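You operate a simulated robot arm through the tools that you are given. There is no shell and no other tool. Be economical: measure what you need, move in short steps, check, and stop when the job is done.

You run a simulated two-armed robot. Do the job below in one go: nothing can be reset, and whatever is moved stays where it is left.

JOB
Pick up the jar marked "teal" from the jar row on the island bench with one hand, pass it to the other hand and put it on the pane of the light box. Set down upright: jar.
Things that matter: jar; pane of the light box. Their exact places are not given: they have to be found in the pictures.

The check looks at the end state, three seconds after you hand in, the way a careful person would. Anything else that was tipped, shoved, dropped, spilled or broken makes it a failure.

ROBOT AND FRAMES
Two 7-joint arms with two-finger parallel grippers on one trunk, on a base that drives. Base frame: it is fixed to the floor where the robot stands at the start and does not move with it; the origin is under the middle of the robot, x ahead of it, y to its left, z up; the surface under the hand at the start is at about z = 850. Readings come in mm, rad, newtons and seconds.
The left shoulder is at the start at [50, 168, 1060], the right one opposite. With the tool pointing down near the work surface each hand reaches from about 180 to 660 mm from the robot's upright axis, wherever it stands, measured 20 degrees to its own side. Places, roughly: pane of the light box (15x15 cm) [840, -540, 900]. Payload 1.57 kg a hand.
The TCP of each hand is the grasp point between the finger pads, 30 mm short of the fingertips. In the tool frame z runs along the fingers and y along their closing line. The gripper opens to 80 mm. The fingers are 17 mm wide and 12 mm thick; the gripper's body (40 by 82 mm) begins 80 mm behind the TCP.
Orientation is that of the tool frame in the base frame, as a unit quaternion [x, y, z, w]. With the fingers straight down and closing along the base's y, the tool's x points along the base's -x, its y along +y and its z along -z.

CONTROLS
- The arms move only by the tool servo_tool. It takes "left_commands", "right_commands" or both (then of equal length, played together; a hand with none holds still); each is a list of rows, each an object (a shift or turn left out is 0, a gripper value left out holds the last) with "slide": the shift along the base's x, y, z in units of 25 mm (1.0 is 25 mm), a list of three; "turn": the turn, a rotation vector about the base's x, y, z in units of 4 degrees (1.0 is 4 degrees), a list of three; "claw": the gripper command, from -1 (fully open) to 1 (shut), values between in proportion. In form: [{"slide": [tx, ty, tz], "turn": [rx, ry, rz], "claw": claw}, ...]. A call has 1 to 20 rows; each row shifts and turns the commanded pose from where the row before left it. A call with a number of a shift or a turn outside -1 to 1 is refused whole. Each row takes 0.2 s and may step no farther than 50 mm and 0.15 rad from the row before; otherwise, or with a gripper value out of range, the whole call is refused. Where a pose cannot be reached the arm comes as near as it can. A force on the tool above 40 N (or 10 N above the force at the start of the call, whichever is more), or a blocked arm, ends the call early, and 0.2 s more pass. Each finger travels about 45 mm/s and halts on what it meets, pressing with about 43 N; the grip force reading is that of the motor and also rises with nothing between the fingers. The clock runs only during rows and for 0.2 s after the last one: add rows that do not move to give the fingers time. The reply holds the time, the measured pose of the TCP, the force on the tool along the base axes, the opening and the grip force, in the units named above and with some noise, with the torque about the TCP (base axes, N m) and any sound that the robot's microphone picked up.
- Cameras (640 x 400 px; columns grow to the right, rows downward): "scene" is now at [121, -40.8, 1296.6]; the picture's right is [-0.27, -0.96, 0.00], its down [-0.36, 0.10, -0.93] and it looks along [0.89, -0.25, -0.38] (base axes); focal length 254 px, centre (320, 200). "left" rides on the left gripper at [72, 7, -122] in its tool frame; the picture's right is [-0.09, 1.00, 0.00], its down [-0.84, -0.08, -0.54] and it looks along [-0.54, -0.05, 0.84] (tool axes); focal length 238 px, centre (320, 200). "right" rides on the right gripper at [72, -7, -122] in its tool frame; the picture's right is [0.09, 1.00, 0.00], its down [-0.84, 0.08, -0.54] and it looks along [-0.54, 0.05, 0.84] (tool axes); focal length 238 px, centre (320, 200).
- camera(camera): a new picture of that camera. It takes no simulated time.
- raise_lower(by): slides the trunk up (or, below 0, down) by that many mm; the arms and the scene camera ride with it, the base frame stays. It gives what a move gives, with no picture.
- drive_base(legs): drives the robot by 1 to 6 legs, each [ahead, left, turn to the left] in mm, mm and rad, along the robot's own axes; the way and the turn of a leg run together, so that a leg with both is an arc; at most 1500 mm and 3.142 rad a leg. The arms and the cameras ride along, it lands a little off, and it stops where it bumps. It gives what a move gives.
- pan_tilt(pan, tilt): turns the head with the scene camera to pan (to the left, within 1.396 rad either way) and tilt (down, from -0.506 to 1.204), counted from straight ahead of the robot. It gives what a move gives.
- point_at(camera, pixels): for up to 12 pixels [column, row] of the newest picture of that camera ("zoom" is the newest enlarged one), the place [x, y, z] in the base frame of the surface seen there, good to about 2 mm, but the place of the scene camera against the robot may be out by one fixed shift of up to 25 mm in any direction. It takes no simulated time.
- inspect(camera, box): a new picture of the part [left, top, right, bottom] of that camera's present view, enlarged. It takes no simulated time.
- sign_off(): hands the job in; it is judged then, once.

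Work in short steps. Measure before you move; look again where a grasp or a placing could have gone wrong, and mend it. You have 80 turns and 58 pictures in all, those below and enlarged ones among them. Open the grippers and draw the arms clear of the work before you hand the job in, unless the task says otherwise; then end with one line.

The tools are called after "Request:" as name(argument=value, ...) on one line, values as JSON. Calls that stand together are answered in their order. servo_tool: Moves the arms, as the interface text tells. Its arguments: {"type":"object","properties":{"left_commands":{"type":"array"},"right_commands":{"type":"array"}},"required":[]} The other tools are called the same way: raise_lower (by) slides the trunk up or down; drive_base (legs) drives the base; pan_tilt (pan, tilt) turns the head that bears the scene camera; camera (camera) takes a picture; point_at (camera, pixels) gives the place of the surface under pixels of a picture; inspect (camera, box) takes an enlarged picture of a part of a camera's view; sign_off () hands the job in.

At the start:

```text
time_s: 0.0
left_position: [401.1, 89.5, 1197.4]
left_tool_rot: [0.0, 1.0, 0.001, 0.0]
left_force: [-0.6, 0.9, -0.3]
left_moment: [-0.04, -0.01, -0.02]
left_opening: 79.8
left_grasp_force: 0.0
right_position: [399.9, -335.2, 1208.4]
right_tool_rot: [0.0, 1.0, 0.0, 0.0]
right_force: [1.3, -0.3, 0.9]
right_moment: [-0.01, -0.04, 0.01]
right_opening: 79.6
right_grasp_force: 0.1
trunk travel left (down, up): [-229.0, 214.0]
robot x, y, heading: [0.5, 2.8, 0.001]
head pan, tilt: [-0.276, 0.387]
```

scene: 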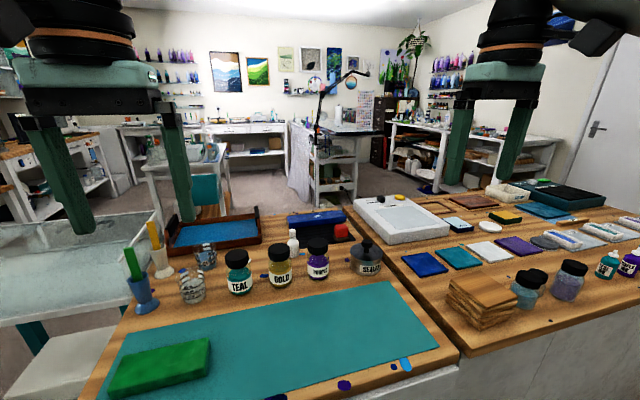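
right: 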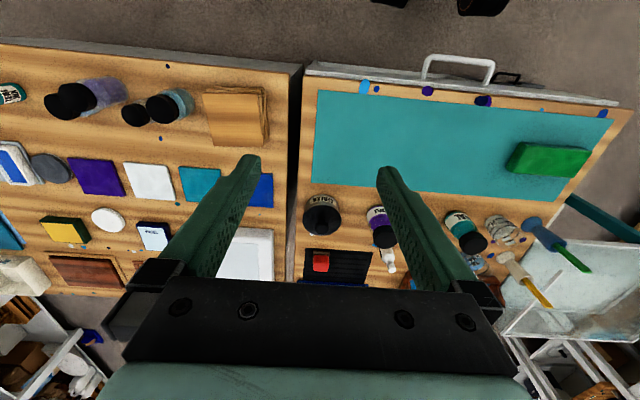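
left: 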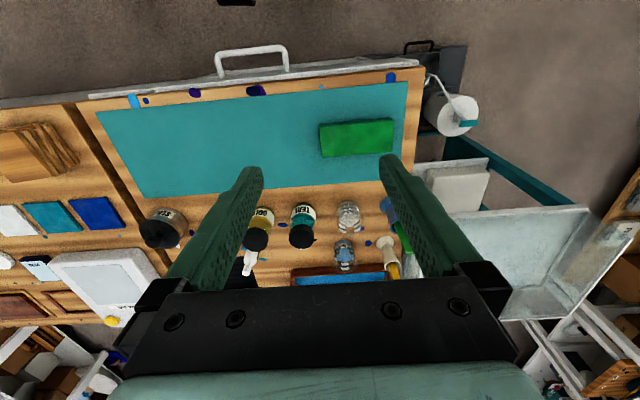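

The scene shows the TEAL jar at about (238,270) and the light box at (400,217). I measure both from the scene, and the jar from the left camera as well.

Request:
point_at(camera="scene", pixels=[[237, 256], [239, 288], [240, 294], [280, 283], [192, 290], [205, 258], [292, 240], [400, 217], [380, 208], [432, 226], [385, 235], [230, 240]])

Request:
point_at(camera="left", pixels=[[302, 236], [303, 210], [256, 240], [348, 216], [345, 252], [322, 205], [340, 280], [100, 280], [85, 262], [160, 228]])

Request:
inspect(camera="scene", box=[160, 210, 320, 310])

Request:
inspect(camera="scene", box=[330, 170, 490, 270])

```text
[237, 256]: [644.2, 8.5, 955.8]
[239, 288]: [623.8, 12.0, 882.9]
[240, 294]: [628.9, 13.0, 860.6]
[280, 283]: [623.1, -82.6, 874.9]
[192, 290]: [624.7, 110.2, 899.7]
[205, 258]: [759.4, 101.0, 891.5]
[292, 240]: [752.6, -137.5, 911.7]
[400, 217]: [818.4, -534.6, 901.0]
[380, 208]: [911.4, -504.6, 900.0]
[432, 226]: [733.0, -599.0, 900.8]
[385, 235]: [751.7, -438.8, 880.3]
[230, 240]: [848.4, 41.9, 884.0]
```

```text
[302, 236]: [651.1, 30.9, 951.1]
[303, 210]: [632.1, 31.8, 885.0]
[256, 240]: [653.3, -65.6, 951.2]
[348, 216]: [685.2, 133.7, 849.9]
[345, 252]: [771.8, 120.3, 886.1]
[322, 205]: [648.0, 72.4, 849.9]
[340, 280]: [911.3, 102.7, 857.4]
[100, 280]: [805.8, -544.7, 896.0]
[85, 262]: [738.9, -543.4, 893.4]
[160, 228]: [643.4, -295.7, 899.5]
```

```text
4.00 times, centred on (240, 260) of scene
```

zoom: 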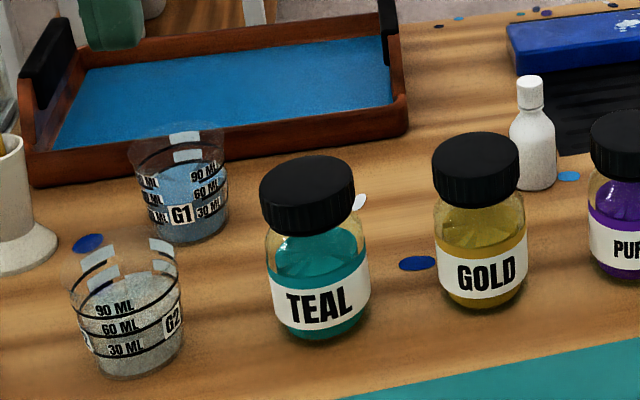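

```text
4.00 times, centred on (410, 220) of scene
```

zoom: 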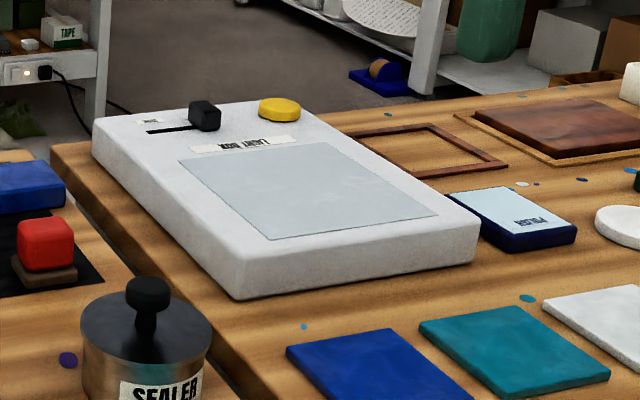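

The wrist camera and the scene camera differ by about 20 mm in y, so I trust the wrist one. Next I measure the bench front edges and the jar's lid and neck, to plan driving and the grasp.

Request:
point_at(camera="scene", pixels=[[458, 350], [520, 345], [600, 320], [85, 395], [300, 385], [470, 385], [420, 340], [560, 380], [480, 300], [520, 300], [570, 280], [528, 285]])

Request:
inspect(camera="left", box=[220, 170, 380, 270])

Request:
pan_tilt(pan=-0.2, tilt=0.9)

Request:
camera(camera="scene")

```text
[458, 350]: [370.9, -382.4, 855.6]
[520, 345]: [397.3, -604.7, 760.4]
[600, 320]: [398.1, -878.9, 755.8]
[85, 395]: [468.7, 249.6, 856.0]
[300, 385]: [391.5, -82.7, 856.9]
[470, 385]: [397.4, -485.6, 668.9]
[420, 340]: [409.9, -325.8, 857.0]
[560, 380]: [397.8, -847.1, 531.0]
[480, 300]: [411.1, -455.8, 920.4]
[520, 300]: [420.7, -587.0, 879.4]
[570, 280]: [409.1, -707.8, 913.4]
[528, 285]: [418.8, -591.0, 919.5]
```

```text
4.00 times, centred on (300, 220) of left
```

zoom: 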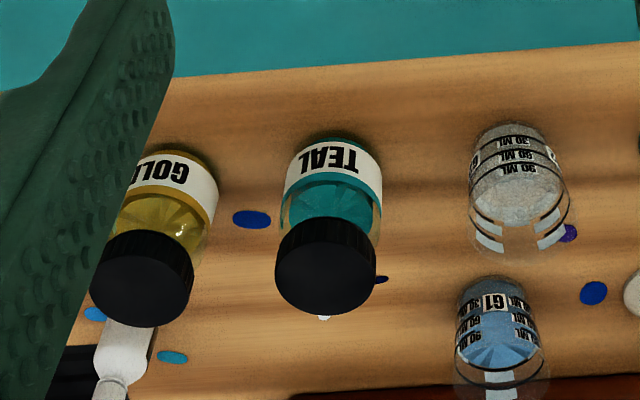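

```text
time_s: 0.9
left_position: [401.0, 89.4, 1196.3]
left_tool_rot: [-0.001, 1.0, 0.0, 0.0]
left_force: [-0.3, -0.6, 0.0]
left_moment: [-0.01, 0.0, -0.04]
left_opening: 79.9
left_grasp_force: 0.0
right_position: [399.9, -335.8, 1207.5]
right_tool_rot: [0.0, 1.0, 0.0, 0.0]
right_force: [0.4, 0.2, -0.5]
right_moment: [-0.02, 0.01, 0.0]
right_opening: 79.8
right_grasp_force: 0.1
trunk travel left (down, up): [-229.0, 214.0]
robot x, y, heading: [-0.6, 0.9, -0.006]
head pan, tilt: [-0.201, 0.901]
```

```text
51 pictures are left
```

scene: 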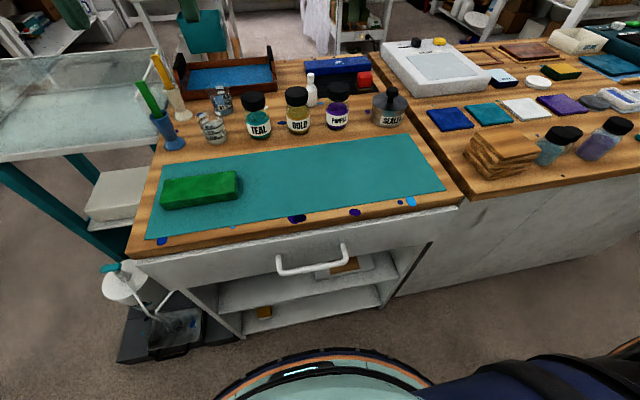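

I measure the robot's front edge, the drawer handle and the lid size so I know how far I can drive.

Request:
point_at(camera="scene", pixels=[[315, 351], [312, 272], [346, 245], [460, 208], [500, 199], [120, 360], [400, 358], [515, 355], [375, 312], [320, 330]])

Request:
inspect(camera="left", box=[260, 195, 340, 245])

Request:
point_at(camera="zoom", pixels=[[240, 260], [430, 260], [340, 230], [340, 320], [260, 150], [420, 150], [335, 120], [340, 90], [335, 170], [250, 180], [425, 200]])

```text
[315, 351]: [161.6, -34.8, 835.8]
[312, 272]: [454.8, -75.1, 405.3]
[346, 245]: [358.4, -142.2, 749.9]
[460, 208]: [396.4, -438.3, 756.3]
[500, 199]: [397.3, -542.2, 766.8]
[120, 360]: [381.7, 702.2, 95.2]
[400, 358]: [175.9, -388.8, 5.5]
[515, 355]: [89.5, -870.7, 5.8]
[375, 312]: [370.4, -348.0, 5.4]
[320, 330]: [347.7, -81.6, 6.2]
```

```text
8.00 times, centred on (300, 220) of left
```

zoom: 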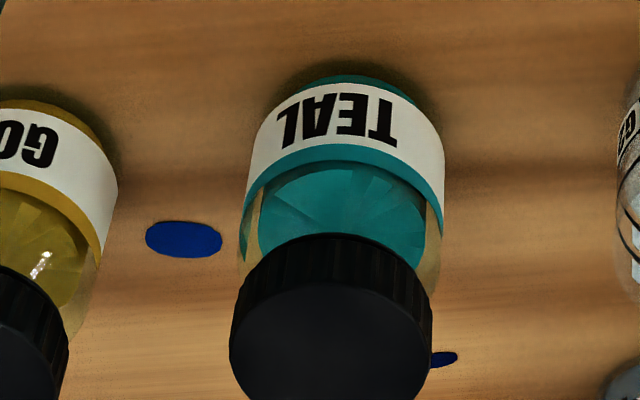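

```text
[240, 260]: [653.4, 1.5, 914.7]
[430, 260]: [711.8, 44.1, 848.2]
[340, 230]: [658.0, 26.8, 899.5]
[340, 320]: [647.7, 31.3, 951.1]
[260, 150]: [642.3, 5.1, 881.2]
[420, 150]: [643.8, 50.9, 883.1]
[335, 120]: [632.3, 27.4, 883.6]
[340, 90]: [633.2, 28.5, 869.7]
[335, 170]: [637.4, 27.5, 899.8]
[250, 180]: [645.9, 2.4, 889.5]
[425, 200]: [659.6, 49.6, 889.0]
```

The jar body is about 52 mm across, centred near (658, 27.5) with its top at z = 951. I check the robot's footprint by looking straight down before driving forward.

Request:
pan_tilt(pan=-0.6, tilt=1.2)

Request:
camera(camera="scene")

```text
time_s: 1.8
left_position: [401.2, 89.3, 1198.3]
left_tool_rot: [-0.001, 1.0, 0.0, 0.0]
left_force: [0.4, -0.2, 0.2]
left_moment: [0.0, 0.03, 0.02]
left_opening: 80.1
left_grasp_force: 0.0
right_position: [400.0, -335.1, 1207.8]
right_tool_rot: [0.0, 1.0, 0.0, -0.001]
right_force: [0.8, 0.5, 0.1]
right_moment: [0.01, 0.0, -0.02]
right_opening: 80.1
right_grasp_force: 0.1
trunk travel left (down, up): [-229.0, 214.0]
robot x, y, heading: [-4.9, 0.5, 0.003]
head pan, tilt: [-0.6, 1.201]
```

```text
49 pictures are left
```

scene: 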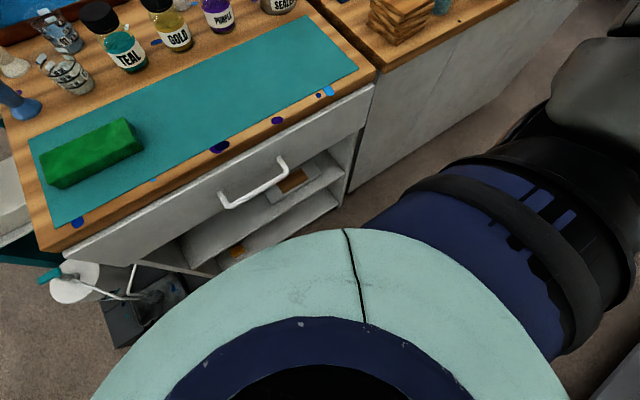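

The base front must lie behind x≈245 (hidden by the torso), and the drawer handle is at about 360. A 90 mm drive ahead is safe and brings the jar into top-down reach.

Request:
drive_base(legs=[[90, 0, 0]])

Request:
servo_tool(left_commands=[{"turn": [0, 0, -1], "claw": -1}, {"turn": [0, 0, -1]}, {"turn": [0, 0, -1]}, {"turn": [0, 0, -1]}, {"turn": [0, 0, -1]}, {"turn": [0, 0, -1]}, {"turn": [0, 0, -1]}, {"turn": [0, 0, -1]}, {"turn": [0, 0, -1]}, {"turn": [0, 0, -1]}, {"turn": [0, 0, -1]}, {"turn": [0, 0, -1]}])

```text
time_s: 2.9
left_position: [489.6, 89.1, 1197.3]
left_tool_rot: [-0.001, 1.0, 0.0, 0.0]
left_force: [-0.4, 0.0, -0.6]
left_moment: [-0.01, 0.01, -0.03]
left_opening: 79.8
left_grasp_force: 0.1
right_position: [489.9, -334.3, 1208.6]
right_tool_rot: [0.0, 1.0, 0.0, 0.0]
right_force: [-0.3, 0.7, 0.6]
right_moment: [-0.05, 0.04, -0.01]
right_opening: 79.7
right_grasp_force: 0.1
trunk travel left (down, up): [-229.0, 214.0]
robot x, y, heading: [90.1, 5.2, -0.001]
head pan, tilt: [-0.6, 1.201]
```

```text
time_s: 5.5
left_position: [490.5, 89.3, 1198.5]
left_tool_rot: [0.407, 0.914, 0.0, 0.001]
left_force: [-0.2, -0.4, 0.5]
left_moment: [0.02, 0.04, -0.02]
left_opening: 79.8
left_grasp_force: 0.0
right_position: [489.0, -335.7, 1207.7]
right_tool_rot: [-0.001, 1.0, -0.001, 0.0]
right_force: [0.3, 0.7, 0.6]
right_moment: [-0.01, 0.0, -0.01]
right_opening: 79.9
right_grasp_force: 0.0
trunk travel left (down, up): [-229.0, 214.0]
robot x, y, heading: [87.2, -4.2, -0.003]
head pan, tilt: [-0.6, 1.201]
```

The turn works; I finish it to 90° and bring the left hand above the jar.

Request:
servo_tool(left_commands=[{"slide": [0.61, -0.225, -0.35], "turn": [0, 0, -0.955]}, {"slide": [0.61, -0.225, -0.35], "turn": [0, 0, -0.955]}, {"slide": [0.61, -0.225, -0.35], "turn": [0, 0, -0.955]}, {"slide": [0.61, -0.225, -0.35], "turn": [0, 0, -0.955]}, {"slide": [0.61, -0.225, -0.35], "turn": [0, 0, -0.955]}, {"slide": [0.61, -0.225, -0.35], "turn": [0, 0, -0.955]}, {"slide": [0.61, -0.225, -0.35], "turn": [0, 0, -0.955]}, {"slide": [0.61, -0.225, -0.35], "turn": [0, 0, -0.955]}, {"slide": [0.61, -0.225, -0.35], "turn": [0, 0, -0.955]}, {"slide": [0.61, -0.225, -0.35], "turn": [0, 0, -0.955]}, {"slide": [0.61, -0.225, -0.35], "turn": [0, 0, -0.955]}])

Request:
camera(camera="left")

```text
time_s: 7.9
left_position: [415.0, 10.9, 1016.7]
left_tool_rot: [0.706, 0.708, -0.001, 0.001]
left_force: [-0.6, 0.0, 0.2]
left_moment: [0.01, 0.01, -0.01]
left_opening: 80.0
left_grasp_force: 0.1
left hand out of reach, approached as far as the arm can: row 1, 2, 3, 4, 5, 6, 7, 8, 9, 10, 11
right_position: [488.5, -334.9, 1208.2]
right_tool_rot: [-0.001, 1.0, 0.0, 0.0]
right_force: [0.1, -0.3, 0.1]
right_moment: [0.03, 0.03, -0.01]
right_opening: 79.9
right_grasp_force: 0.1
trunk travel left (down, up): [-229.0, 214.0]
robot x, y, heading: [90.0, 1.5, 0.001]
head pan, tilt: [-0.6, 1.201]
```

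```text
48 pictures are left
```

left: 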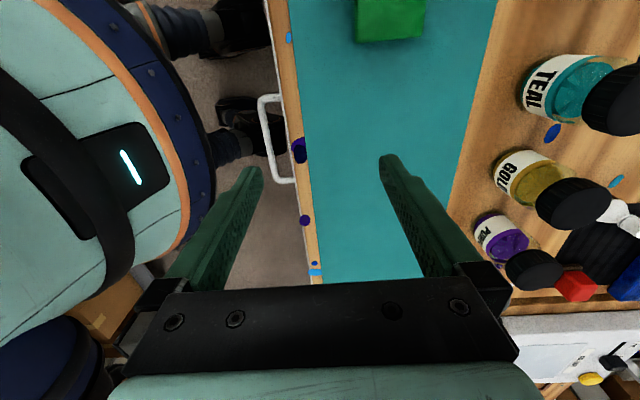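

The left hand stopped short at (415, 11, 1017), since the yaw direction hits a joint limit. I rotate back the other way with a small lift, toward +90° instead.

Request:
servo_tool(left_commands=[{"turn": [0, 0, 1], "slide": [0, 0, 0.2]}, {"turn": [0, 0, 1], "slide": [0, 0, 0.2]}, {"turn": [0, 0, 1], "slide": [0, 0, 0.2]}, {"turn": [0, 0, 1], "slide": [0, 0, 0.2]}, {"turn": [0, 0, 1], "slide": [0, 0, 0.2]}, {"turn": [0, 0, 1], "slide": [0, 0, 0.2]}, {"turn": [0, 0, 1], "slide": [0, 0, 0.2]}, {"turn": [0, 0, 1], "slide": [0, 0, 0.2]}, {"turn": [0, 0, 1], "slide": [0, 0, 0.2]}, {"turn": [0, 0, 1], "slide": [0, 0, 0.2]}, {"turn": [0, 0, 1], "slide": [0, 0, 0.2]}, {"turn": [0, 0, 1], "slide": [0, 0, 0.2]}, {"turn": [0, 0, 1], "slide": [0, 0, 0.2]}, {"turn": [0, 0, 1], "slide": [0, 0, 0.2]}, {"turn": [0, 0, 1], "slide": [0, 0, 0.2]}, {"turn": [0, 0, 1], "slide": [0, 0, 0.2]}, {"turn": [0, 0, 1], "slide": [0, 0, 0.2]}, {"turn": [0, 0, 1], "slide": [0, 0, 0.2]}, {"turn": [0, 0, 1], "slide": [0, 0, 0.2]}, {"turn": [0, 0, 1], "slide": [0, 0, 0.2]}])

```text
time_s: 12.1
left_position: [416.0, 10.8, 1116.0]
left_tool_rot: [0.086, 0.996, 0.0, -0.001]
left_force: [-0.8, 0.5, 0.6]
left_moment: [-0.01, -0.06, 0.0]
left_opening: 80.0
left_grasp_force: 0.0
right_position: [489.2, -336.0, 1207.3]
right_tool_rot: [0.0, 1.0, 0.0, 0.0]
right_force: [-0.5, 0.5, 0.1]
right_moment: [0.05, 0.0, -0.04]
right_opening: 80.0
right_grasp_force: 0.1
trunk travel left (down, up): [-229.0, 214.0]
robot x, y, heading: [88.2, -1.5, -0.004]
head pan, tilt: [-0.6, 1.201]
```

Tracking is normal again at yaw about −10°. I continue turning positive while sliding forward a little.

Request:
servo_tool(left_commands=[{"turn": [0, 0, 1], "slide": [0.2, 0.03, 0]}, {"turn": [0, 0, 1], "slide": [0.2, 0.03, 0]}, {"turn": [0, 0, 1], "slide": [0.2, 0.03, 0]}, {"turn": [0, 0, 1], "slide": [0.2, 0.03, 0]}, {"turn": [0, 0, 1], "slide": [0.2, 0.03, 0]}, {"turn": [0, 0, 1], "slide": [0.2, 0.03, 0]}, {"turn": [0, 0, 1], "slide": [0.2, 0.03, 0]}, {"turn": [0, 0, 1], "slide": [0.2, 0.03, 0]}, {"turn": [0, 0, 1], "slide": [0.2, 0.03, 0]}, {"turn": [0, 0, 1], "slide": [0.2, 0.03, 0]}, {"turn": [0, 0, 1], "slide": [0.2, 0.03, 0]}, {"turn": [0, 0, 1], "slide": [0.2, 0.03, 0]}, {"turn": [0, 0, 1], "slide": [0.2, 0.03, 0]}, {"turn": [0, 0, 1], "slide": [0.2, 0.03, 0]}, {"turn": [0, 0, 1], "slide": [0.2, 0.03, 0]}, {"turn": [0, 0, 1], "slide": [0.2, 0.03, 0]}, {"turn": [0, 0, 1], "slide": [0.2, 0.03, 0]}, {"turn": [0, 0, 1], "slide": [0.2, 0.03, 0]}, {"turn": [0, 0, 1], "slide": [0.2, 0.03, 0]}, {"turn": [0, 0, 1], "slide": [0.2, 0.03, 0]}])

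```text
time_s: 16.3
left_position: [516.2, 27.5, 1117.4]
left_tool_rot: [-0.575, 0.818, 0.001, 0.001]
left_force: [-0.4, -0.6, -0.6]
left_moment: [0.02, 0.04, 0.0]
left_opening: 79.6
left_grasp_force: 0.1
right_position: [488.6, -334.9, 1208.5]
right_tool_rot: [-0.001, 1.0, -0.001, 0.0]
right_force: [-0.9, 0.1, 0.6]
right_moment: [-0.01, 0.02, -0.02]
right_opening: 79.8
right_grasp_force: 0.1
trunk travel left (down, up): [-229.0, 214.0]
robot x, y, heading: [89.6, 1.4, -0.001]
head pan, tilt: [-0.6, 1.201]
```

The positive yaw is reachable (70° now). I finish to 90° and move above the jar at (658, 27).

Request:
servo_tool(left_commands=[{"turn": [0, 0, 0.5], "slide": [0.568, 0, 0]}, {"turn": [0, 0, 0.5], "slide": [0.568, 0, 0]}, {"turn": [0, 0, 0.5], "slide": [0.568, 0, 0]}, {"turn": [0, 0, 0.5], "slide": [0.568, 0, 0]}, {"turn": [0, 0, 0.5], "slide": [0.568, 0, 0]}, {"turn": [0, 0, 0.5], "slide": [0.568, 0, 0]}, {"turn": [0, 0, 0.5], "slide": [0.568, 0, 0]}, {"turn": [0, 0, 0.5], "slide": [0.568, 0, 0]}, {"turn": [0, 0, 0.5], "slide": [0.568, 0, 0]}, {"turn": [0, 0, 0.4], "slide": [0.568, 0, 0]}])

Request:
camera(camera="left")

```text
time_s: 18.5
left_position: [611.5, 16.1, 1102.3]
left_tool_rot: [-0.696, 0.718, 0.006, -0.003]
left_force: [0.6, -0.8, -0.1]
left_moment: [0.04, -0.02, -0.02]
left_opening: 80.0
left_grasp_force: 0.1
left hand out of reach, approached as far as the arm can: row 7, 8, 9, 10
right_position: [489.2, -335.4, 1207.2]
right_tool_rot: [0.0, 1.0, 0.0, 0.0]
right_force: [1.1, -0.9, -0.4]
right_moment: [0.02, -0.01, 0.04]
right_opening: 80.2
right_grasp_force: 0.0
trunk travel left (down, up): [-229.0, 214.0]
robot x, y, heading: [88.5, 2.9, -0.004]
head pan, tilt: [-0.6, 1.201]
```

```text
47 pictures are left
```

left: 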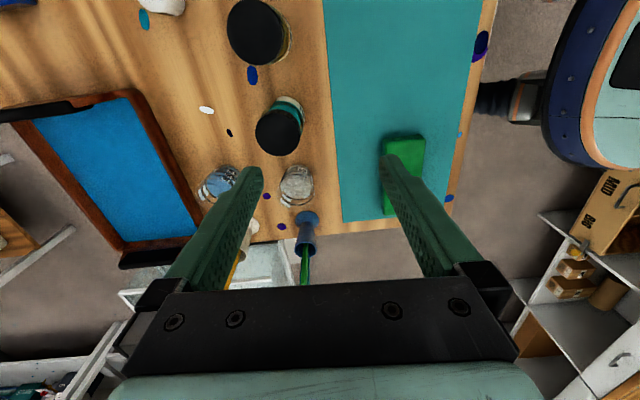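

High up, the reach ends at x≈611; lower the arm reaches farther. I measure the jar lid at (278,132) and its neighbours from here.

Request:
point_at(camera="left", pixels=[[277, 133], [256, 133], [303, 132], [278, 152], [290, 100], [297, 180], [218, 182], [255, 33], [388, 160], [303, 108]])

Request:
servo_tool(left_commands=[{"slide": [0, 0.1, -0.7]}, {"slide": [0, 0.1, -0.7]}, {"slide": [0, 0.1, -0.7]}, {"slide": [0, 0.1, -0.7], "turn": [0, 0, 0.3]}, {"slide": [0, 0.05, -0.7], "turn": [0, 0, 0.1]}])

```text
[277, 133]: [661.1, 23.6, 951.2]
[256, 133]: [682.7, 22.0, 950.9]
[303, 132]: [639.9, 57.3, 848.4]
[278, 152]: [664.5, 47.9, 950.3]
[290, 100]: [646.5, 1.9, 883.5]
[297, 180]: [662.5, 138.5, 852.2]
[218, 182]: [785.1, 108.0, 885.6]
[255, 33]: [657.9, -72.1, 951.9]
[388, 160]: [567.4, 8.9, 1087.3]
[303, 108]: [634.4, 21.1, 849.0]
```

```text
time_s: 19.7
left_position: [603.1, -3.9, 1101.1]
left_tool_rot: [0.714, -0.7, -0.005, 0.001]
left_force: [0.1, 1.0, -0.1]
left_moment: [0.0, 0.02, 0.0]
left_opening: 79.9
left_grasp_force: 0.0
left hand out of reach, approached as far as the arm can: row 1, 2, 3, 4, 5
right_position: [490.0, -335.6, 1207.2]
right_tool_rot: [0.0, 1.0, 0.0, 0.001]
right_force: [-0.4, 0.2, 0.0]
right_moment: [0.02, -0.02, 0.05]
right_opening: 79.9
right_grasp_force: 0.0
trunk travel left (down, up): [-229.0, 214.0]
robot x, y, heading: [93.3, 0.9, 0.001]
head pan, tilt: [-0.6, 1.201]
```

Yaw 90° isn't workable that far out. New plan: pick with the natural yaw 0 (closing along y, with about 19 mm clearance to GOLD), then turn the hand to −45° after retracting for the handover. I unwind while pulling back.

Request:
servo_tool(left_commands=[{"turn": [0, 0, -1], "slide": [-0.15, 0.08, 0]}, {"turn": [0, 0, -1], "slide": [-0.15, 0.08, 0]}, {"turn": [0, 0, -1], "slide": [-0.15, 0.08, 0]}, {"turn": [0, 0, -1], "slide": [-0.15, 0.08, 0]}, {"turn": [0, 0, -1], "slide": [-0.15, 0.08, 0]}, {"turn": [0, 0, -1], "slide": [-0.15, 0.08, 0]}, {"turn": [0, 0, -1], "slide": [-0.15, 0.08, 0]}, {"turn": [0, 0, -1], "slide": [-0.15, 0.08, 0]}, {"turn": [0, 0, -1], "slide": [-0.15, 0.08, 0]}, {"turn": [0, 0, -1], "slide": [-0.15, 0.08, 0]}, {"turn": [0, 0, -1], "slide": [-0.15, 0.08, 0]}, {"turn": [0, 0, -1], "slide": [-0.15, 0.08, 0]}, {"turn": [0, 0, -1], "slide": [-0.15, 0.08, 0]}, {"turn": [0, 0, -1], "slide": [-0.15, 0.08, 0]}, {"turn": [0, 0, -1], "slide": [-0.15, 0.08, 0]}, {"turn": [0, 0, -1], "slide": [-0.15, 0.08, 0]}, {"turn": [0, 0, -1], "slide": [-0.15, 0.08, 0]}, {"turn": [0, 0, -1], "slide": [-0.15, 0.08, 0]}, {"turn": [0, 0, -1], "slide": [-0.15, 0.08, 0]}, {"turn": [0, 0, -1], "slide": [-0.15, 0.08, 0]}])

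```text
time_s: 23.9
left_position: [599.8, -5.3, 1108.7]
left_tool_rot: [-0.097, 0.995, -0.001, 0.0]
left_force: [-0.1, -0.3, 0.0]
left_moment: [-0.03, 0.01, 0.0]
left_opening: 80.2
left_grasp_force: 0.0
left hand out of reach, approached as far as the arm can: row 1, 2, 3, 4, 5, 6, 7, 8, 9, 10, 11, 12, 13, 14, 15, 16, 17, 18, 19, 20
right_position: [489.0, -335.7, 1208.5]
right_tool_rot: [0.0, 1.0, 0.0, 0.0]
right_force: [-0.3, -0.4, -0.5]
right_moment: [0.01, 0.01, -0.03]
right_opening: 80.0
right_grasp_force: 0.0
trunk travel left (down, up): [-229.0, 214.0]
robot x, y, heading: [86.6, 0.9, 0.001]
head pan, tilt: [-0.6, 1.201]
```

The yaw is nearly natural now (+11°). I pull back and left and finish the turn, to check that tracking recovers.

Request:
servo_tool(left_commands=[{"turn": [0, 0, -0.7], "slide": [-0.5, 0.4, 0]}, {"turn": [0, 0, -0.7], "slide": [-0.5, 0.4, 0]}, {"turn": [0, 0, -0.7], "slide": [-0.5, 0.4, 0]}, {"turn": [0, 0, -0.7], "slide": [-0.5, 0.2, 0]}, {"slide": [0, 0, 0]}])

```text
time_s: 25.1
left_position: [601.0, -4.7, 1108.3]
left_tool_rot: [0.001, 1.0, 0.0, 0.0]
left_force: [0.2, -0.4, 0.1]
left_moment: [0.0, -0.03, 0.0]
left_opening: 80.0
left_grasp_force: 0.1
left hand out of reach, approached as far as the arm can: row 1, 2, 3, 4
right_position: [488.8, -335.4, 1209.4]
right_tool_rot: [0.0, 1.0, 0.0, 0.0]
right_force: [0.1, 0.3, -0.5]
right_moment: [0.03, 0.02, -0.01]
right_opening: 80.1
right_grasp_force: 0.1
trunk travel left (down, up): [-229.0, 214.0]
robot x, y, heading: [88.7, 2.0, 0.004]
head pan, tilt: [-0.6, 1.201]
```

Rotation follows but translation stays stuck. I try single-axis moves: straight back, then up.

Request:
servo_tool(left_commands=[{"slide": [-0.6, 0, 0]}, {"slide": [-0.6, 0, 0]}, {"slide": [0, 0, 0]}])

Request:
servo_tool(left_commands=[{"slide": [0, 0, 0.6]}, {"slide": [0, 0, 0.6]}, {"slide": [0, 0, 0]}])

Request:
pan_tilt(pan=0.3, tilt=0.3)

Request:
camera(camera="scene")

```text
time_s: 25.9
left_position: [586.0, -8.7, 1110.7]
left_tool_rot: [-0.001, 1.0, 0.0, 0.001]
left_force: [-0.4, 0.9, -0.7]
left_moment: [0.02, 0.0, 0.0]
left_opening: 80.1
left_grasp_force: 0.0
left hand out of reach, approached as far as the arm can: row 1
right_position: [489.6, -335.8, 1208.9]
right_tool_rot: [-0.001, 1.0, 0.001, 0.0]
right_force: [-0.1, 0.2, -0.7]
right_moment: [0.01, 0.03, -0.03]
right_opening: 80.0
right_grasp_force: 0.1
trunk travel left (down, up): [-229.0, 214.0]
robot x, y, heading: [88.3, 1.0, 0.001]
head pan, tilt: [-0.6, 1.201]
```

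```text
time_s: 26.7
left_position: [582.8, -7.2, 1132.4]
left_tool_rot: [-0.001, 1.0, 0.0, 0.0]
left_force: [-0.3, 0.8, 0.3]
left_moment: [-0.01, 0.03, 0.01]
left_opening: 80.2
left_grasp_force: 0.0
left hand out of reach, approached as far as the arm can: row 2
right_position: [489.5, -334.3, 1208.9]
right_tool_rot: [0.0, 1.0, -0.001, 0.0]
right_force: [-0.1, 0.8, -0.5]
right_moment: [-0.01, 0.02, 0.01]
right_opening: 80.0
right_grasp_force: 0.1
trunk travel left (down, up): [-229.0, 214.0]
robot x, y, heading: [88.7, -0.9, -0.003]
head pan, tilt: [-0.6, 1.201]
```

```text
time_s: 27.9
left_position: [584.8, -6.7, 1133.3]
left_tool_rot: [-0.001, 1.0, -0.001, 0.0]
left_force: [-0.1, 0.3, -0.7]
left_moment: [0.0, 0.0, 0.03]
left_opening: 79.6
left_grasp_force: 0.1
right_position: [489.5, -334.7, 1208.8]
right_tool_rot: [0.0, 1.0, 0.0, 0.0]
right_force: [0.4, -0.3, -1.1]
right_moment: [-0.03, 0.0, 0.01]
right_opening: 80.0
right_grasp_force: 0.1
trunk travel left (down, up): [-229.0, 214.0]
robot x, y, heading: [86.8, 2.3, 0.001]
head pan, tilt: [0.3, 0.3]
```

```text
46 pictures are left
```

scene: 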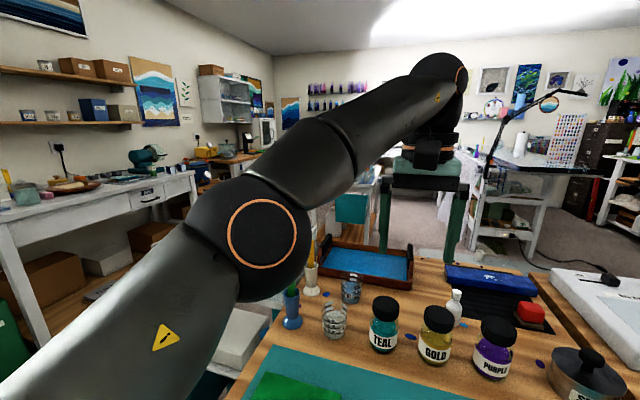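

The left arm is nearly straight with its elbow low. I move back and left in small steps to get out of this pose.

Request:
servo_tool(left_commands=[{"slide": [-0.5, 0, 0]}, {"slide": [-0.5, 0, 0]}, {"slide": [-0.5, 0, 0]}, {"slide": [-0.5, 0, 0]}, {"slide": [-0.5, 0, 0]}, {"slide": [-0.5, 0, 0]}, {"slide": [-0.5, 0.5, 0]}, {"slide": [-0.5, 0.5, 0]}, {"slide": [-0.5, 0.5, 0]}, {"slide": [-0.5, 0.5, 0]}, {"slide": [0, 0.5, 0]}, {"slide": [0, 0.5, 0]}, {"slide": [0, 0.5, 0]}, {"slide": [0, 0.5, 0]}])

```text
time_s: 30.9
left_position: [459.5, 91.4, 1132.4]
left_tool_rot: [-0.001, 1.0, -0.002, 0.001]
left_force: [0.4, 0.8, 0.1]
left_moment: [-0.02, 0.02, 0.01]
left_opening: 80.0
left_grasp_force: 0.0
right_position: [488.7, -335.2, 1208.4]
right_tool_rot: [-0.001, 1.0, 0.0, 0.0]
right_force: [0.1, -0.4, 0.1]
right_moment: [-0.01, -0.02, -0.03]
right_opening: 79.9
right_grasp_force: 0.0
trunk travel left (down, up): [-229.0, 214.0]
robot x, y, heading: [87.3, -0.7, -0.003]
head pan, tilt: [0.3, 0.3]
```

Tracking is back. I lower to z≈1005 first, then go forward toward the jar (tips stay above everything at about 975).

Request:
servo_tool(left_commands=[{"slide": [0, -0.3, -0.85]}, {"slide": [0, -0.3, -0.85]}, {"slide": [0, -0.3, -0.85]}, {"slide": [0, -0.3, -0.85]}, {"slide": [0, -0.3, -0.85]}, {"slide": [0, -0.3, -0.85]}, {"slide": [0.6, -0.3, 0]}, {"slide": [0.6, -0.3, 0]}, {"slide": [0.6, -0.2, 0]}, {"slide": [0.6, 0, 0]}, {"slide": [0.6, 0, 0]}, {"slide": [0.6, 0, 0]}, {"slide": [0.6, 0, 0]}, {"slide": [0.6, 0, 0]}])

```text
time_s: 33.9
left_position: [579.5, 26.7, 1004.9]
left_tool_rot: [-0.001, 1.0, 0.0, 0.0]
left_force: [-0.4, 0.3, -0.5]
left_moment: [-0.01, 0.03, -0.01]
left_opening: 80.2
left_grasp_force: 0.1
right_position: [488.8, -335.4, 1208.1]
right_tool_rot: [0.0, 1.0, 0.0, 0.0]
right_force: [0.6, -0.4, -0.8]
right_moment: [0.0, 0.0, -0.01]
right_opening: 79.9
right_grasp_force: 0.0
trunk travel left (down, up): [-229.0, 214.0]
robot x, y, heading: [86.7, -0.6, -0.001]
head pan, tilt: [0.3, 0.3]
```

Good, (579.5, 26.7, 1005). I continue to x≈659 at the same height and look.

Request:
servo_tool(left_commands=[{"slide": [0.53, 0, 0]}, {"slide": [0.53, 0, 0]}, {"slide": [0.53, 0, 0]}, {"slide": [0.53, 0, 0]}, {"slide": [0.53, 0, 0]}, {"slide": [0.53, 0, 0]}])

Request:
camera(camera="left")

```text
time_s: 35.3
left_position: [657.7, 27.3, 1005.8]
left_tool_rot: [0.0, 1.0, 0.001, 0.002]
left_force: [0.2, -0.4, 0.2]
left_moment: [0.01, 0.01, 0.02]
left_opening: 80.1
left_grasp_force: 0.0
right_position: [488.4, -336.4, 1208.1]
right_tool_rot: [0.0, 1.0, 0.0, 0.001]
right_force: [0.1, -0.1, 0.0]
right_moment: [0.02, -0.02, -0.03]
right_opening: 79.9
right_grasp_force: 0.0
trunk travel left (down, up): [-229.0, 214.0]
robot x, y, heading: [88.6, -2.2, 0.002]
head pan, tilt: [0.3, 0.3]
```

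```text
45 pictures are left
```

left: 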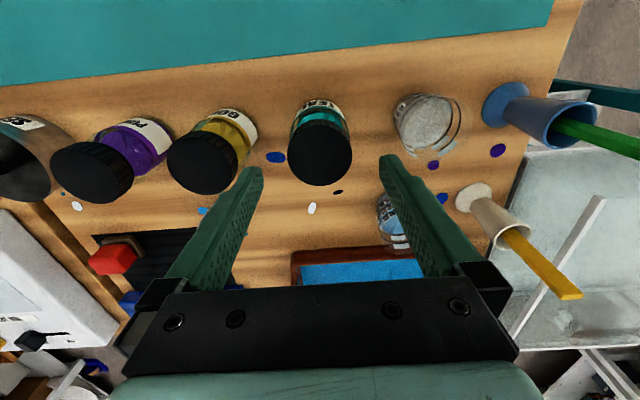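

The jar lid sits at (320,153), centred between the fingers. I measure the lid edges and, if they are consistent, go down.

Request:
point_at(camera="left", pixels=[[320, 153], [291, 153], [350, 153], [320, 122], [320, 184], [208, 165], [238, 165], [400, 115]])

```text
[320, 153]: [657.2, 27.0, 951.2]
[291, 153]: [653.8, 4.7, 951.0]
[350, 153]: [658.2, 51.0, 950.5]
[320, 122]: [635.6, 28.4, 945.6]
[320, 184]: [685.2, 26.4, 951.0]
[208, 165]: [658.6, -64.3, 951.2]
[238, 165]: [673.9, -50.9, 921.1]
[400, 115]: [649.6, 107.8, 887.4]
```

Lid centre ≈ (659.5, 27.5). I descend 95 mm to z≈910.

Request:
servo_tool(left_commands=[{"slide": [0.08, 0, -0.6]}, {"slide": [0, 0, -0.6]}, {"slide": [0, 0, -0.6]}, {"slide": [0, 0, -0.6]}, {"slide": [0, 0, -0.6]}, {"slide": [0, 0, -0.6]}, {"slide": [0, 0, -0.2]}])

Request:
camera(camera="left")

```text
time_s: 36.9
left_position: [661.0, 27.0, 910.5]
left_tool_rot: [0.0, 1.0, 0.0, 0.0]
left_force: [0.4, -0.4, -1.2]
left_moment: [-0.03, 0.0, 0.03]
left_opening: 80.1
left_grasp_force: 0.0
right_position: [487.4, -336.0, 1207.5]
right_tool_rot: [0.0, 1.0, -0.001, 0.0]
right_force: [0.2, -0.2, -0.1]
right_moment: [0.04, 0.02, 0.03]
right_opening: 79.9
right_grasp_force: 0.1
trunk travel left (down, up): [-229.0, 214.0]
robot x, y, heading: [85.5, 0.7, -0.002]
head pan, tilt: [0.3, 0.3]
```

```text
44 pictures are left
```

left: 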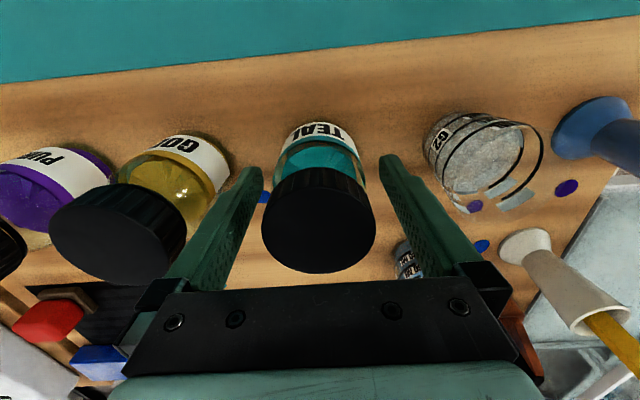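

The fingers straddle the jar with clear space to GOLD and G2. I close the claw, giving it time.

Request:
servo_tool(left_commands=[{"claw": 1}, {}, {}, {}, {}, {}])

```text
time_s: 38.3
left_position: [660.5, 27.5, 910.4]
left_tool_rot: [-0.001, 1.0, -0.001, 0.0]
left_force: [0.5, -0.4, -0.2]
left_moment: [0.01, -0.01, 0.0]
left_opening: 55.2
left_grasp_force: 43.0
right_position: [489.0, -334.4, 1207.6]
right_tool_rot: [0.0, 1.0, 0.0, 0.0]
right_force: [0.9, 0.0, 0.6]
right_moment: [-0.02, 0.0, -0.02]
right_opening: 80.0
right_grasp_force: 0.1
trunk travel left (down, up): [-229.0, 214.0]
robot x, y, heading: [89.5, 1.4, -0.001]
head pan, tilt: [0.3, 0.3]
```

Gripped at 55 mm opening. I lift straight up about 75 mm, then pull back over the mat.

Request:
servo_tool(left_commands=[{"slide": [0, 0, 0.3]}, {"slide": [0, 0, 0.6]}, {"slide": [0, 0, 0.6]}, {"slide": [0, 0, 0.6]}, {"slide": [0, 0, 0.6]}, {"slide": [0, 0, 0.3]}, {"slide": [-0.6, 0, 0.1]}, {"slide": [-0.6, 0, 0.1]}, {"slide": [-0.6, 0, 0.1]}, {"slide": [-0.6, 0, 0.2]}, {"slide": [-0.6, 0, 0.3]}, {"slide": [-0.6, 0, 0.4]}, {"slide": [-0.6, 0, 0.4]}, {"slide": [-0.6, 0, 0.4]}, {"slide": [-0.4, 0, 0.4]}])

Request:
camera(camera="scene")

```text
time_s: 41.5
left_position: [529.4, 27.3, 1046.0]
left_tool_rot: [-0.001, 1.0, 0.0, 0.0]
left_force: [0.4, -0.8, -0.6]
left_moment: [-0.04, -0.01, 0.05]
left_opening: 54.8
left_grasp_force: 43.3
right_position: [489.5, -334.7, 1208.3]
right_tool_rot: [-0.001, 1.0, 0.001, 0.0]
right_force: [-0.4, 1.0, -0.1]
right_moment: [0.01, 0.0, 0.0]
right_opening: 79.9
right_grasp_force: 0.1
trunk travel left (down, up): [-229.0, 214.0]
robot x, y, heading: [90.9, 1.3, 0.0]
head pan, tilt: [0.3, 0.3]
```

```text
43 pictures are left
```

scene: 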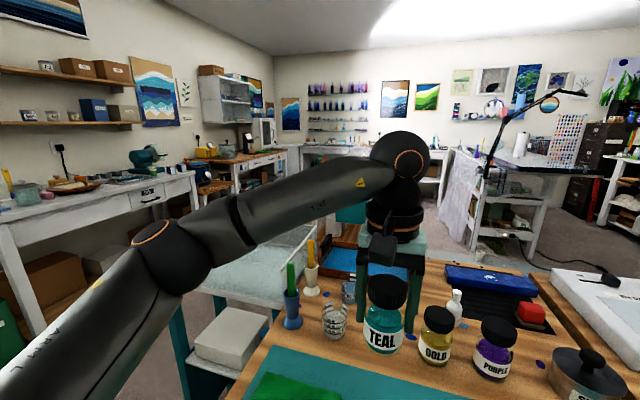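

The TEAL jar is held upright and the rest of the row is undisturbed. Handover: I turn the left hand to yaw −42° near (540, 10, 1050), while the right hand tilts to 40° below horizontal.

Request:
servo_tool(left_commands=[{"turn": [0, 0, -0.875], "slide": [0.04, -0.06, 0]}, {"turn": [0, 0, -0.875], "slide": [0.04, -0.06, 0]}, {"turn": [0, 0, -0.875], "slide": [0.04, -0.06, 0]}, {"turn": [0, 0, -0.875], "slide": [0.04, -0.06, 0]}, {"turn": [0, 0, -0.875], "slide": [0.04, -0.06, 0]}, {"turn": [0, 0, -0.875], "slide": [0.04, -0.06, 0]}, {"turn": [0, 0, -0.875], "slide": [0.04, -0.06, 0]}, {"turn": [0, 0, -0.875], "slide": [0.04, -0.06, 0]}, {"turn": [0, 0, -0.875], "slide": [0.04, -0.06, 0]}, {"turn": [0, 0, -0.875], "slide": [0.04, -0.06, 0]}, {"turn": [0, 0, -0.875], "slide": [0.04, -0.06, 0]}, {"turn": [0, 0, -0.875], "slide": [0.04, -0.06, 0]}, {}], right_commands=[{"turn": [0, -0.96, 0], "slide": [-0.12, 0.3, -0.24]}, {"turn": [0, -0.96, 0], "slide": [-0.12, 0.3, -0.24]}, {"turn": [0, -0.96, 0], "slide": [-0.12, 0.3, -0.24]}, {"turn": [0, -0.96, 0], "slide": [-0.12, 0.3, -0.24]}, {"turn": [0, -0.96, 0], "slide": [-0.12, 0.3, -0.24]}, {"turn": [0, -0.96, 0], "slide": [-0.12, 0.3, -0.24]}, {"turn": [0, -0.96, 0], "slide": [-0.12, 0.3, -0.24]}, {"turn": [0, -0.96, 0], "slide": [-0.12, 0.3, -0.24]}, {"turn": [0, -0.96, 0], "slide": [-0.12, 0.3, -0.24]}, {"turn": [0, -0.96, 0], "slide": [-0.12, 0.3, -0.24]}, {"turn": [0, -0.96, 0], "slide": [-0.12, 0.3, -0.24]}, {"turn": [0, -0.96, 0], "slide": [-0.12, 0.3, -0.24]}, {"turn": [0, -0.96, 0], "slide": [-0.12, 0.3, -0.24]}])

```text
time_s: 44.3
left_position: [541.8, 8.5, 1047.0]
left_tool_rot: [0.358, 0.934, -0.001, 0.0]
left_force: [0.0, -1.0, -1.4]
left_moment: [0.0, 0.03, 0.03]
left_opening: 55.1
left_grasp_force: 43.0
right_position: [450.1, -238.3, 1129.1]
right_tool_rot: [-0.001, 0.906, 0.0, 0.422]
right_force: [0.1, -0.5, 0.1]
right_moment: [-0.02, -0.01, 0.01]
right_opening: 80.3
right_grasp_force: 0.0
trunk travel left (down, up): [-229.0, 214.0]
robot x, y, heading: [90.0, 0.7, -0.003]
head pan, tilt: [0.3, 0.3]
```

Both are on target. I yaw the right hand +46° while moving to a far standoff at (445, −95, 1138).

Request:
servo_tool(right_commands=[{"turn": [0, 0, 0.96], "slide": [-0.017, 0.477, 0.03]}, {"turn": [0, 0, 0.96], "slide": [-0.017, 0.477, 0.03]}, {"turn": [0, 0, 0.96], "slide": [-0.017, 0.477, 0.03]}, {"turn": [0, 0, 0.96], "slide": [-0.017, 0.477, 0.03]}, {"turn": [0, 0, 0.96], "slide": [-0.017, 0.477, 0.03]}, {"turn": [0, 0, 0.96], "slide": [-0.017, 0.477, 0.03]}, {"turn": [0, 0, 0.96], "slide": [-0.017, 0.477, 0.03]}, {"turn": [0, 0, 0.96], "slide": [-0.017, 0.477, 0.03]}, {"turn": [0, 0, 0.96], "slide": [-0.017, 0.477, 0.03]}, {"turn": [0, 0, 0.96], "slide": [-0.017, 0.477, 0.03]}, {"turn": [0, 0, 0.96], "slide": [-0.017, 0.477, 0.03]}, {"turn": [0, 0, 0.96], "slide": [-0.017, 0.477, 0.03]}])

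Request:
camera(camera="right")

Request:
pan_tilt(pan=0.0, tilt=0.55)

Request:
camera(camera="scene")

```text
time_s: 46.9
left_position: [541.7, 9.9, 1046.0]
left_tool_rot: [0.358, 0.934, -0.001, -0.001]
left_force: [0.3, 0.4, -1.1]
left_moment: [0.01, 0.0, 0.01]
left_opening: 55.4
left_grasp_force: 43.1
right_position: [445.3, -94.5, 1139.7]
right_tool_rot: [-0.355, 0.834, 0.165, 0.389]
right_force: [0.7, 0.5, 0.2]
right_moment: [-0.02, 0.0, 0.03]
right_opening: 80.2
right_grasp_force: 0.2
trunk travel left (down, up): [-229.0, 214.0]
robot x, y, heading: [88.7, -0.3, 0.001]
head pan, tilt: [0.3, 0.3]
```

```text
42 pictures are left
```

right: 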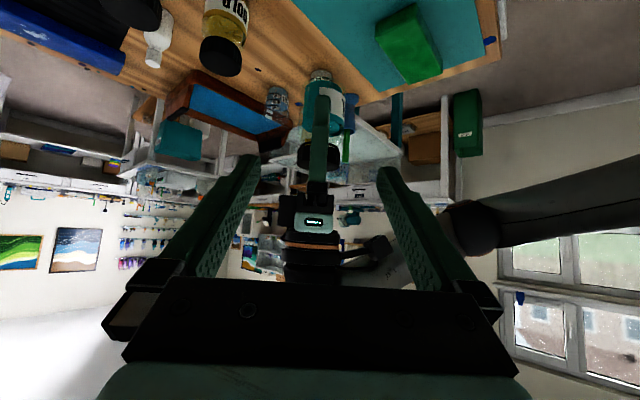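

```text
time_s: 47.7
left_position: [541.7, 9.3, 1045.7]
left_tool_rot: [0.358, 0.934, 0.0, 0.001]
left_force: [-1.0, -0.3, -0.8]
left_moment: [0.0, 0.01, 0.02]
left_opening: 55.2
left_grasp_force: 42.8
right_position: [445.3, -93.7, 1139.2]
right_tool_rot: [-0.356, 0.834, 0.166, 0.388]
right_force: [0.3, 0.7, 0.3]
right_moment: [0.01, 0.0, 0.0]
right_opening: 80.0
right_grasp_force: 0.1
trunk travel left (down, up): [-229.0, 214.0]
robot x, y, heading: [88.8, 0.2, -0.0]
head pan, tilt: [0.0, 0.55]
```

```text
41 pictures are left
```

scene: 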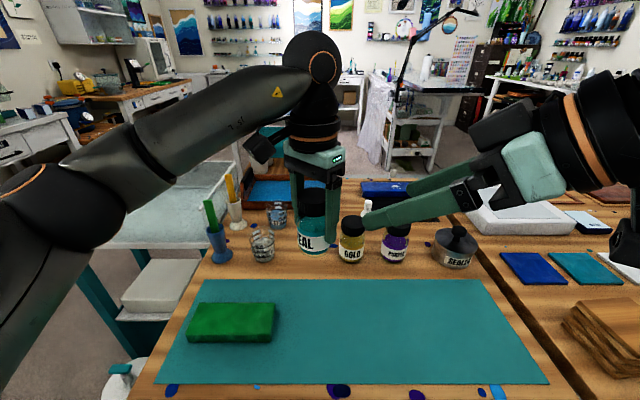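

The right hand is aligned with the jar held between (its image centred at column 320). I advance along its axis for 60 % of the way.

Request:
servo_tool(right_commands=[{"slide": [0.385, 0.412, -0.472], "claw": -1}, {"slide": [0.385, 0.412, -0.472]}, {"slide": [0.385, 0.412, -0.472]}, {"slide": [0.385, 0.412, -0.472]}, {"slide": [0.385, 0.412, -0.472]}, {"slide": [0.385, 0.412, -0.472]}])

Request:
camera(camera="right")

Request:
inspect(camera="scene", box=[200, 100, 520, 300])

```text
time_s: 49.1
left_position: [541.4, 9.0, 1045.0]
left_tool_rot: [0.357, 0.934, 0.0, 0.0]
left_force: [-0.4, -0.2, -1.6]
left_moment: [0.0, -0.01, 0.01]
left_opening: 55.1
left_grasp_force: 43.0
right_position: [503.0, -32.7, 1069.6]
right_tool_rot: [-0.355, 0.835, 0.165, 0.388]
right_force: [0.4, -0.5, 0.5]
right_moment: [0.01, 0.02, -0.01]
right_opening: 80.1
right_grasp_force: 0.0
trunk travel left (down, up): [-229.0, 214.0]
robot x, y, heading: [85.2, -1.5, 0.001]
head pan, tilt: [0.0, 0.55]
```

```text
40 pictures are left
```

right: 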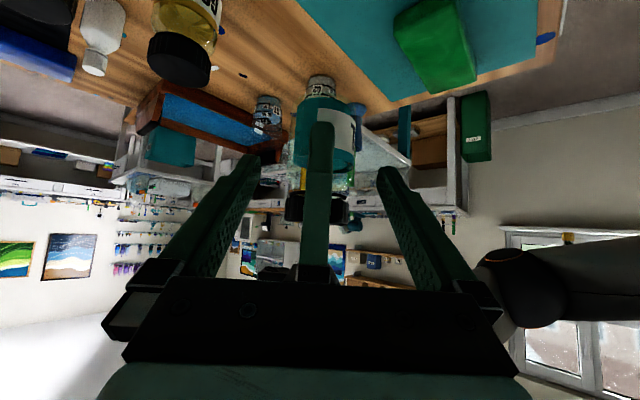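

```text
2.00 times, centred on (360, 200) of scene
```

zoom: 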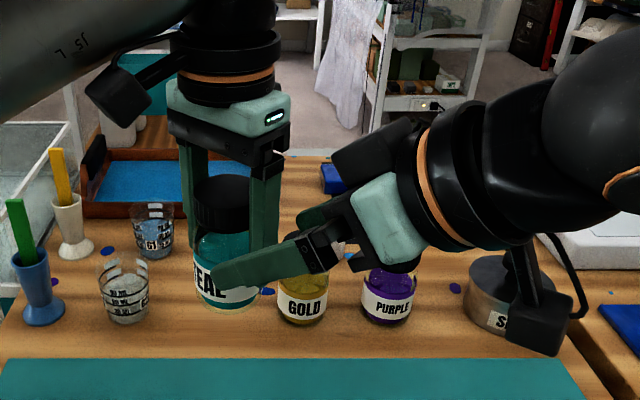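

The geometry matches the plan, with 74 mm left. I advance slowly 55 mm more and check clearance between the two grippers.

Request:
servo_tool(right_commands=[{"slide": [0.29, 0.31, -0.354]}, {"slide": [0.29, 0.31, -0.354]}, {"slide": [0.29, 0.31, -0.354]}, {"slide": [0.29, 0.31, -0.354]}])

Request:
inspect(camera="scene", box=[220, 100, 460, 250])

Request:
camera(camera="right")

```text
time_s: 50.1
left_position: [541.9, 8.3, 1046.9]
left_tool_rot: [0.358, 0.934, -0.001, 0.0]
left_force: [0.2, -0.3, -0.8]
left_moment: [-0.01, -0.02, 0.0]
left_opening: 55.1
left_grasp_force: 42.4
right_position: [531.6, -1.6, 1034.0]
right_tool_rot: [-0.355, 0.834, 0.166, 0.388]
right_force: [-0.6, 0.5, -0.5]
right_moment: [0.0, 0.02, 0.01]
right_opening: 80.3
right_grasp_force: 0.0
trunk travel left (down, up): [-229.0, 214.0]
robot x, y, heading: [86.0, -3.4, -0.002]
head pan, tilt: [0.0, 0.55]
```

```text
2.67 times, centred on (340, 175) of scene
```

zoom: 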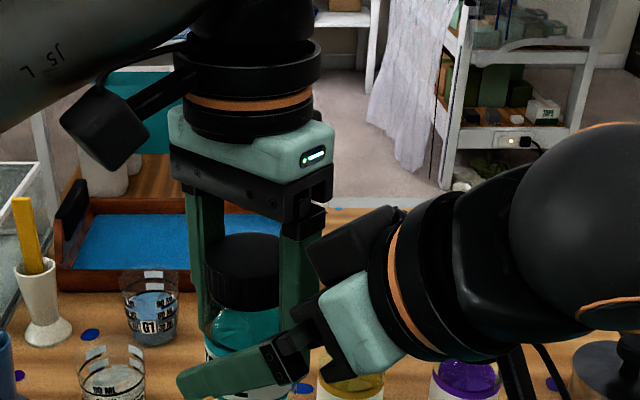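

```text
37 pictures are left
```

right: 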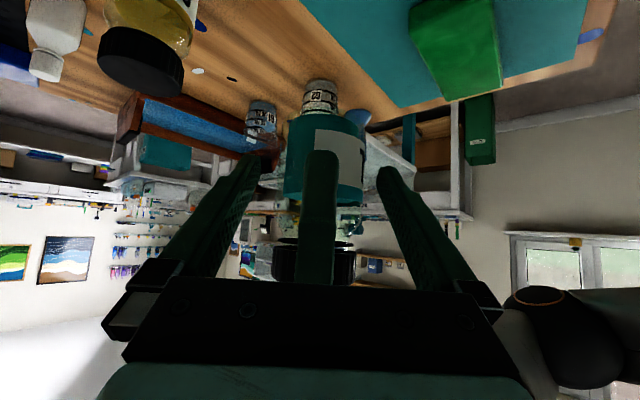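

B is 18 mm short of centre. I measure whether B's motor housing (zoom (320,260)) is really near A's finger.

Request:
point_at(camera="zoom", pixels=[[312, 248], [325, 275], [395, 207], [300, 260], [318, 205], [328, 185], [290, 345], [330, 300], [290, 320]])

```text
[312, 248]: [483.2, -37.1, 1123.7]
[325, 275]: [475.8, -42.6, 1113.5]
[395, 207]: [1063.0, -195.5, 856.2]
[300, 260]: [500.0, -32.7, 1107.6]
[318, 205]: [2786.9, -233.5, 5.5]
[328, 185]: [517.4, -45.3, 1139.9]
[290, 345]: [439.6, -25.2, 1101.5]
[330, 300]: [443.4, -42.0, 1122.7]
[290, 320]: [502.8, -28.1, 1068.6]
```

B's housing is about 15 mm from A's finger, so full centring would be too tight. I advance only 5 mm, since the pad still covers the jar's axis well, and close the right hand.

Request:
servo_tool(right_commands=[{"slide": [0.105, 0.112, -0.128]}, {"claw": 1}, {}, {}, {}, {}, {}])

Request:
camera(camera="right")

```text
time_s: 51.7
left_position: [542.0, 10.3, 1045.4]
left_tool_rot: [0.359, 0.933, -0.001, 0.0]
left_force: [0.2, -1.7, -0.3]
left_moment: [-0.03, 0.03, 0.09]
left_opening: 55.4
left_grasp_force: 43.4
right_position: [534.2, 0.4, 1030.5]
right_tool_rot: [-0.356, 0.834, 0.165, 0.387]
right_force: [0.3, 3.1, -0.4]
right_moment: [-0.03, 0.01, -0.07]
right_opening: 54.4
right_grasp_force: 42.9
trunk travel left (down, up): [-229.0, 214.0]
robot x, y, heading: [88.1, 3.9, -0.0]
head pan, tilt: [0.0, 0.55]
```

```text
36 pictures are left
```

right: 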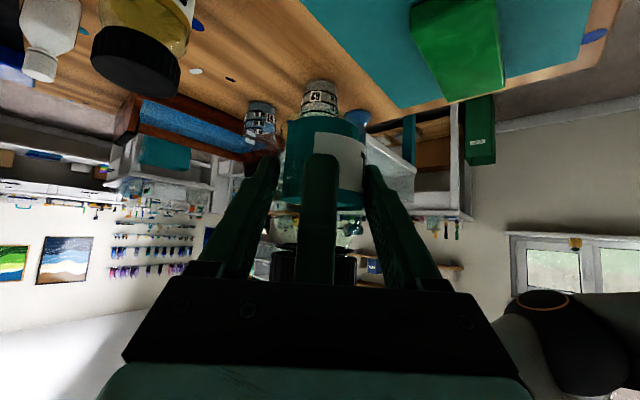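

The right hand holds the jar at 54 mm with low forces. I open the left only slightly (to about 64 mm) and check.

Request:
servo_tool(left_commands=[{"claw": -0.6}, {}, {}])

Request:
inspect(camera="scene", box=[220, 100, 460, 250])

```text
time_s: 52.5
left_position: [541.8, 8.9, 1045.6]
left_tool_rot: [0.357, 0.934, 0.0, 0.0]
left_force: [-0.1, 3.2, 0.5]
left_moment: [-0.15, 0.07, -0.1]
left_opening: 62.1
left_grasp_force: 0.2
right_position: [534.9, 1.4, 1030.9]
right_tool_rot: [-0.354, 0.834, 0.165, 0.389]
right_force: [0.0, -1.8, -0.2]
right_moment: [0.21, -0.08, 0.06]
right_opening: 54.7
right_grasp_force: 43.0
trunk travel left (down, up): [-229.0, 214.0]
robot x, y, heading: [88.9, -2.9, 0.002]
head pan, tilt: [0.0, 0.55]
```

```text
2.67 times, centred on (340, 175) of scene
```

zoom: 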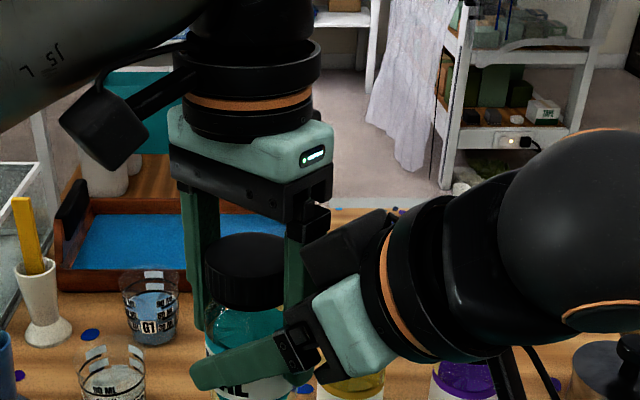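

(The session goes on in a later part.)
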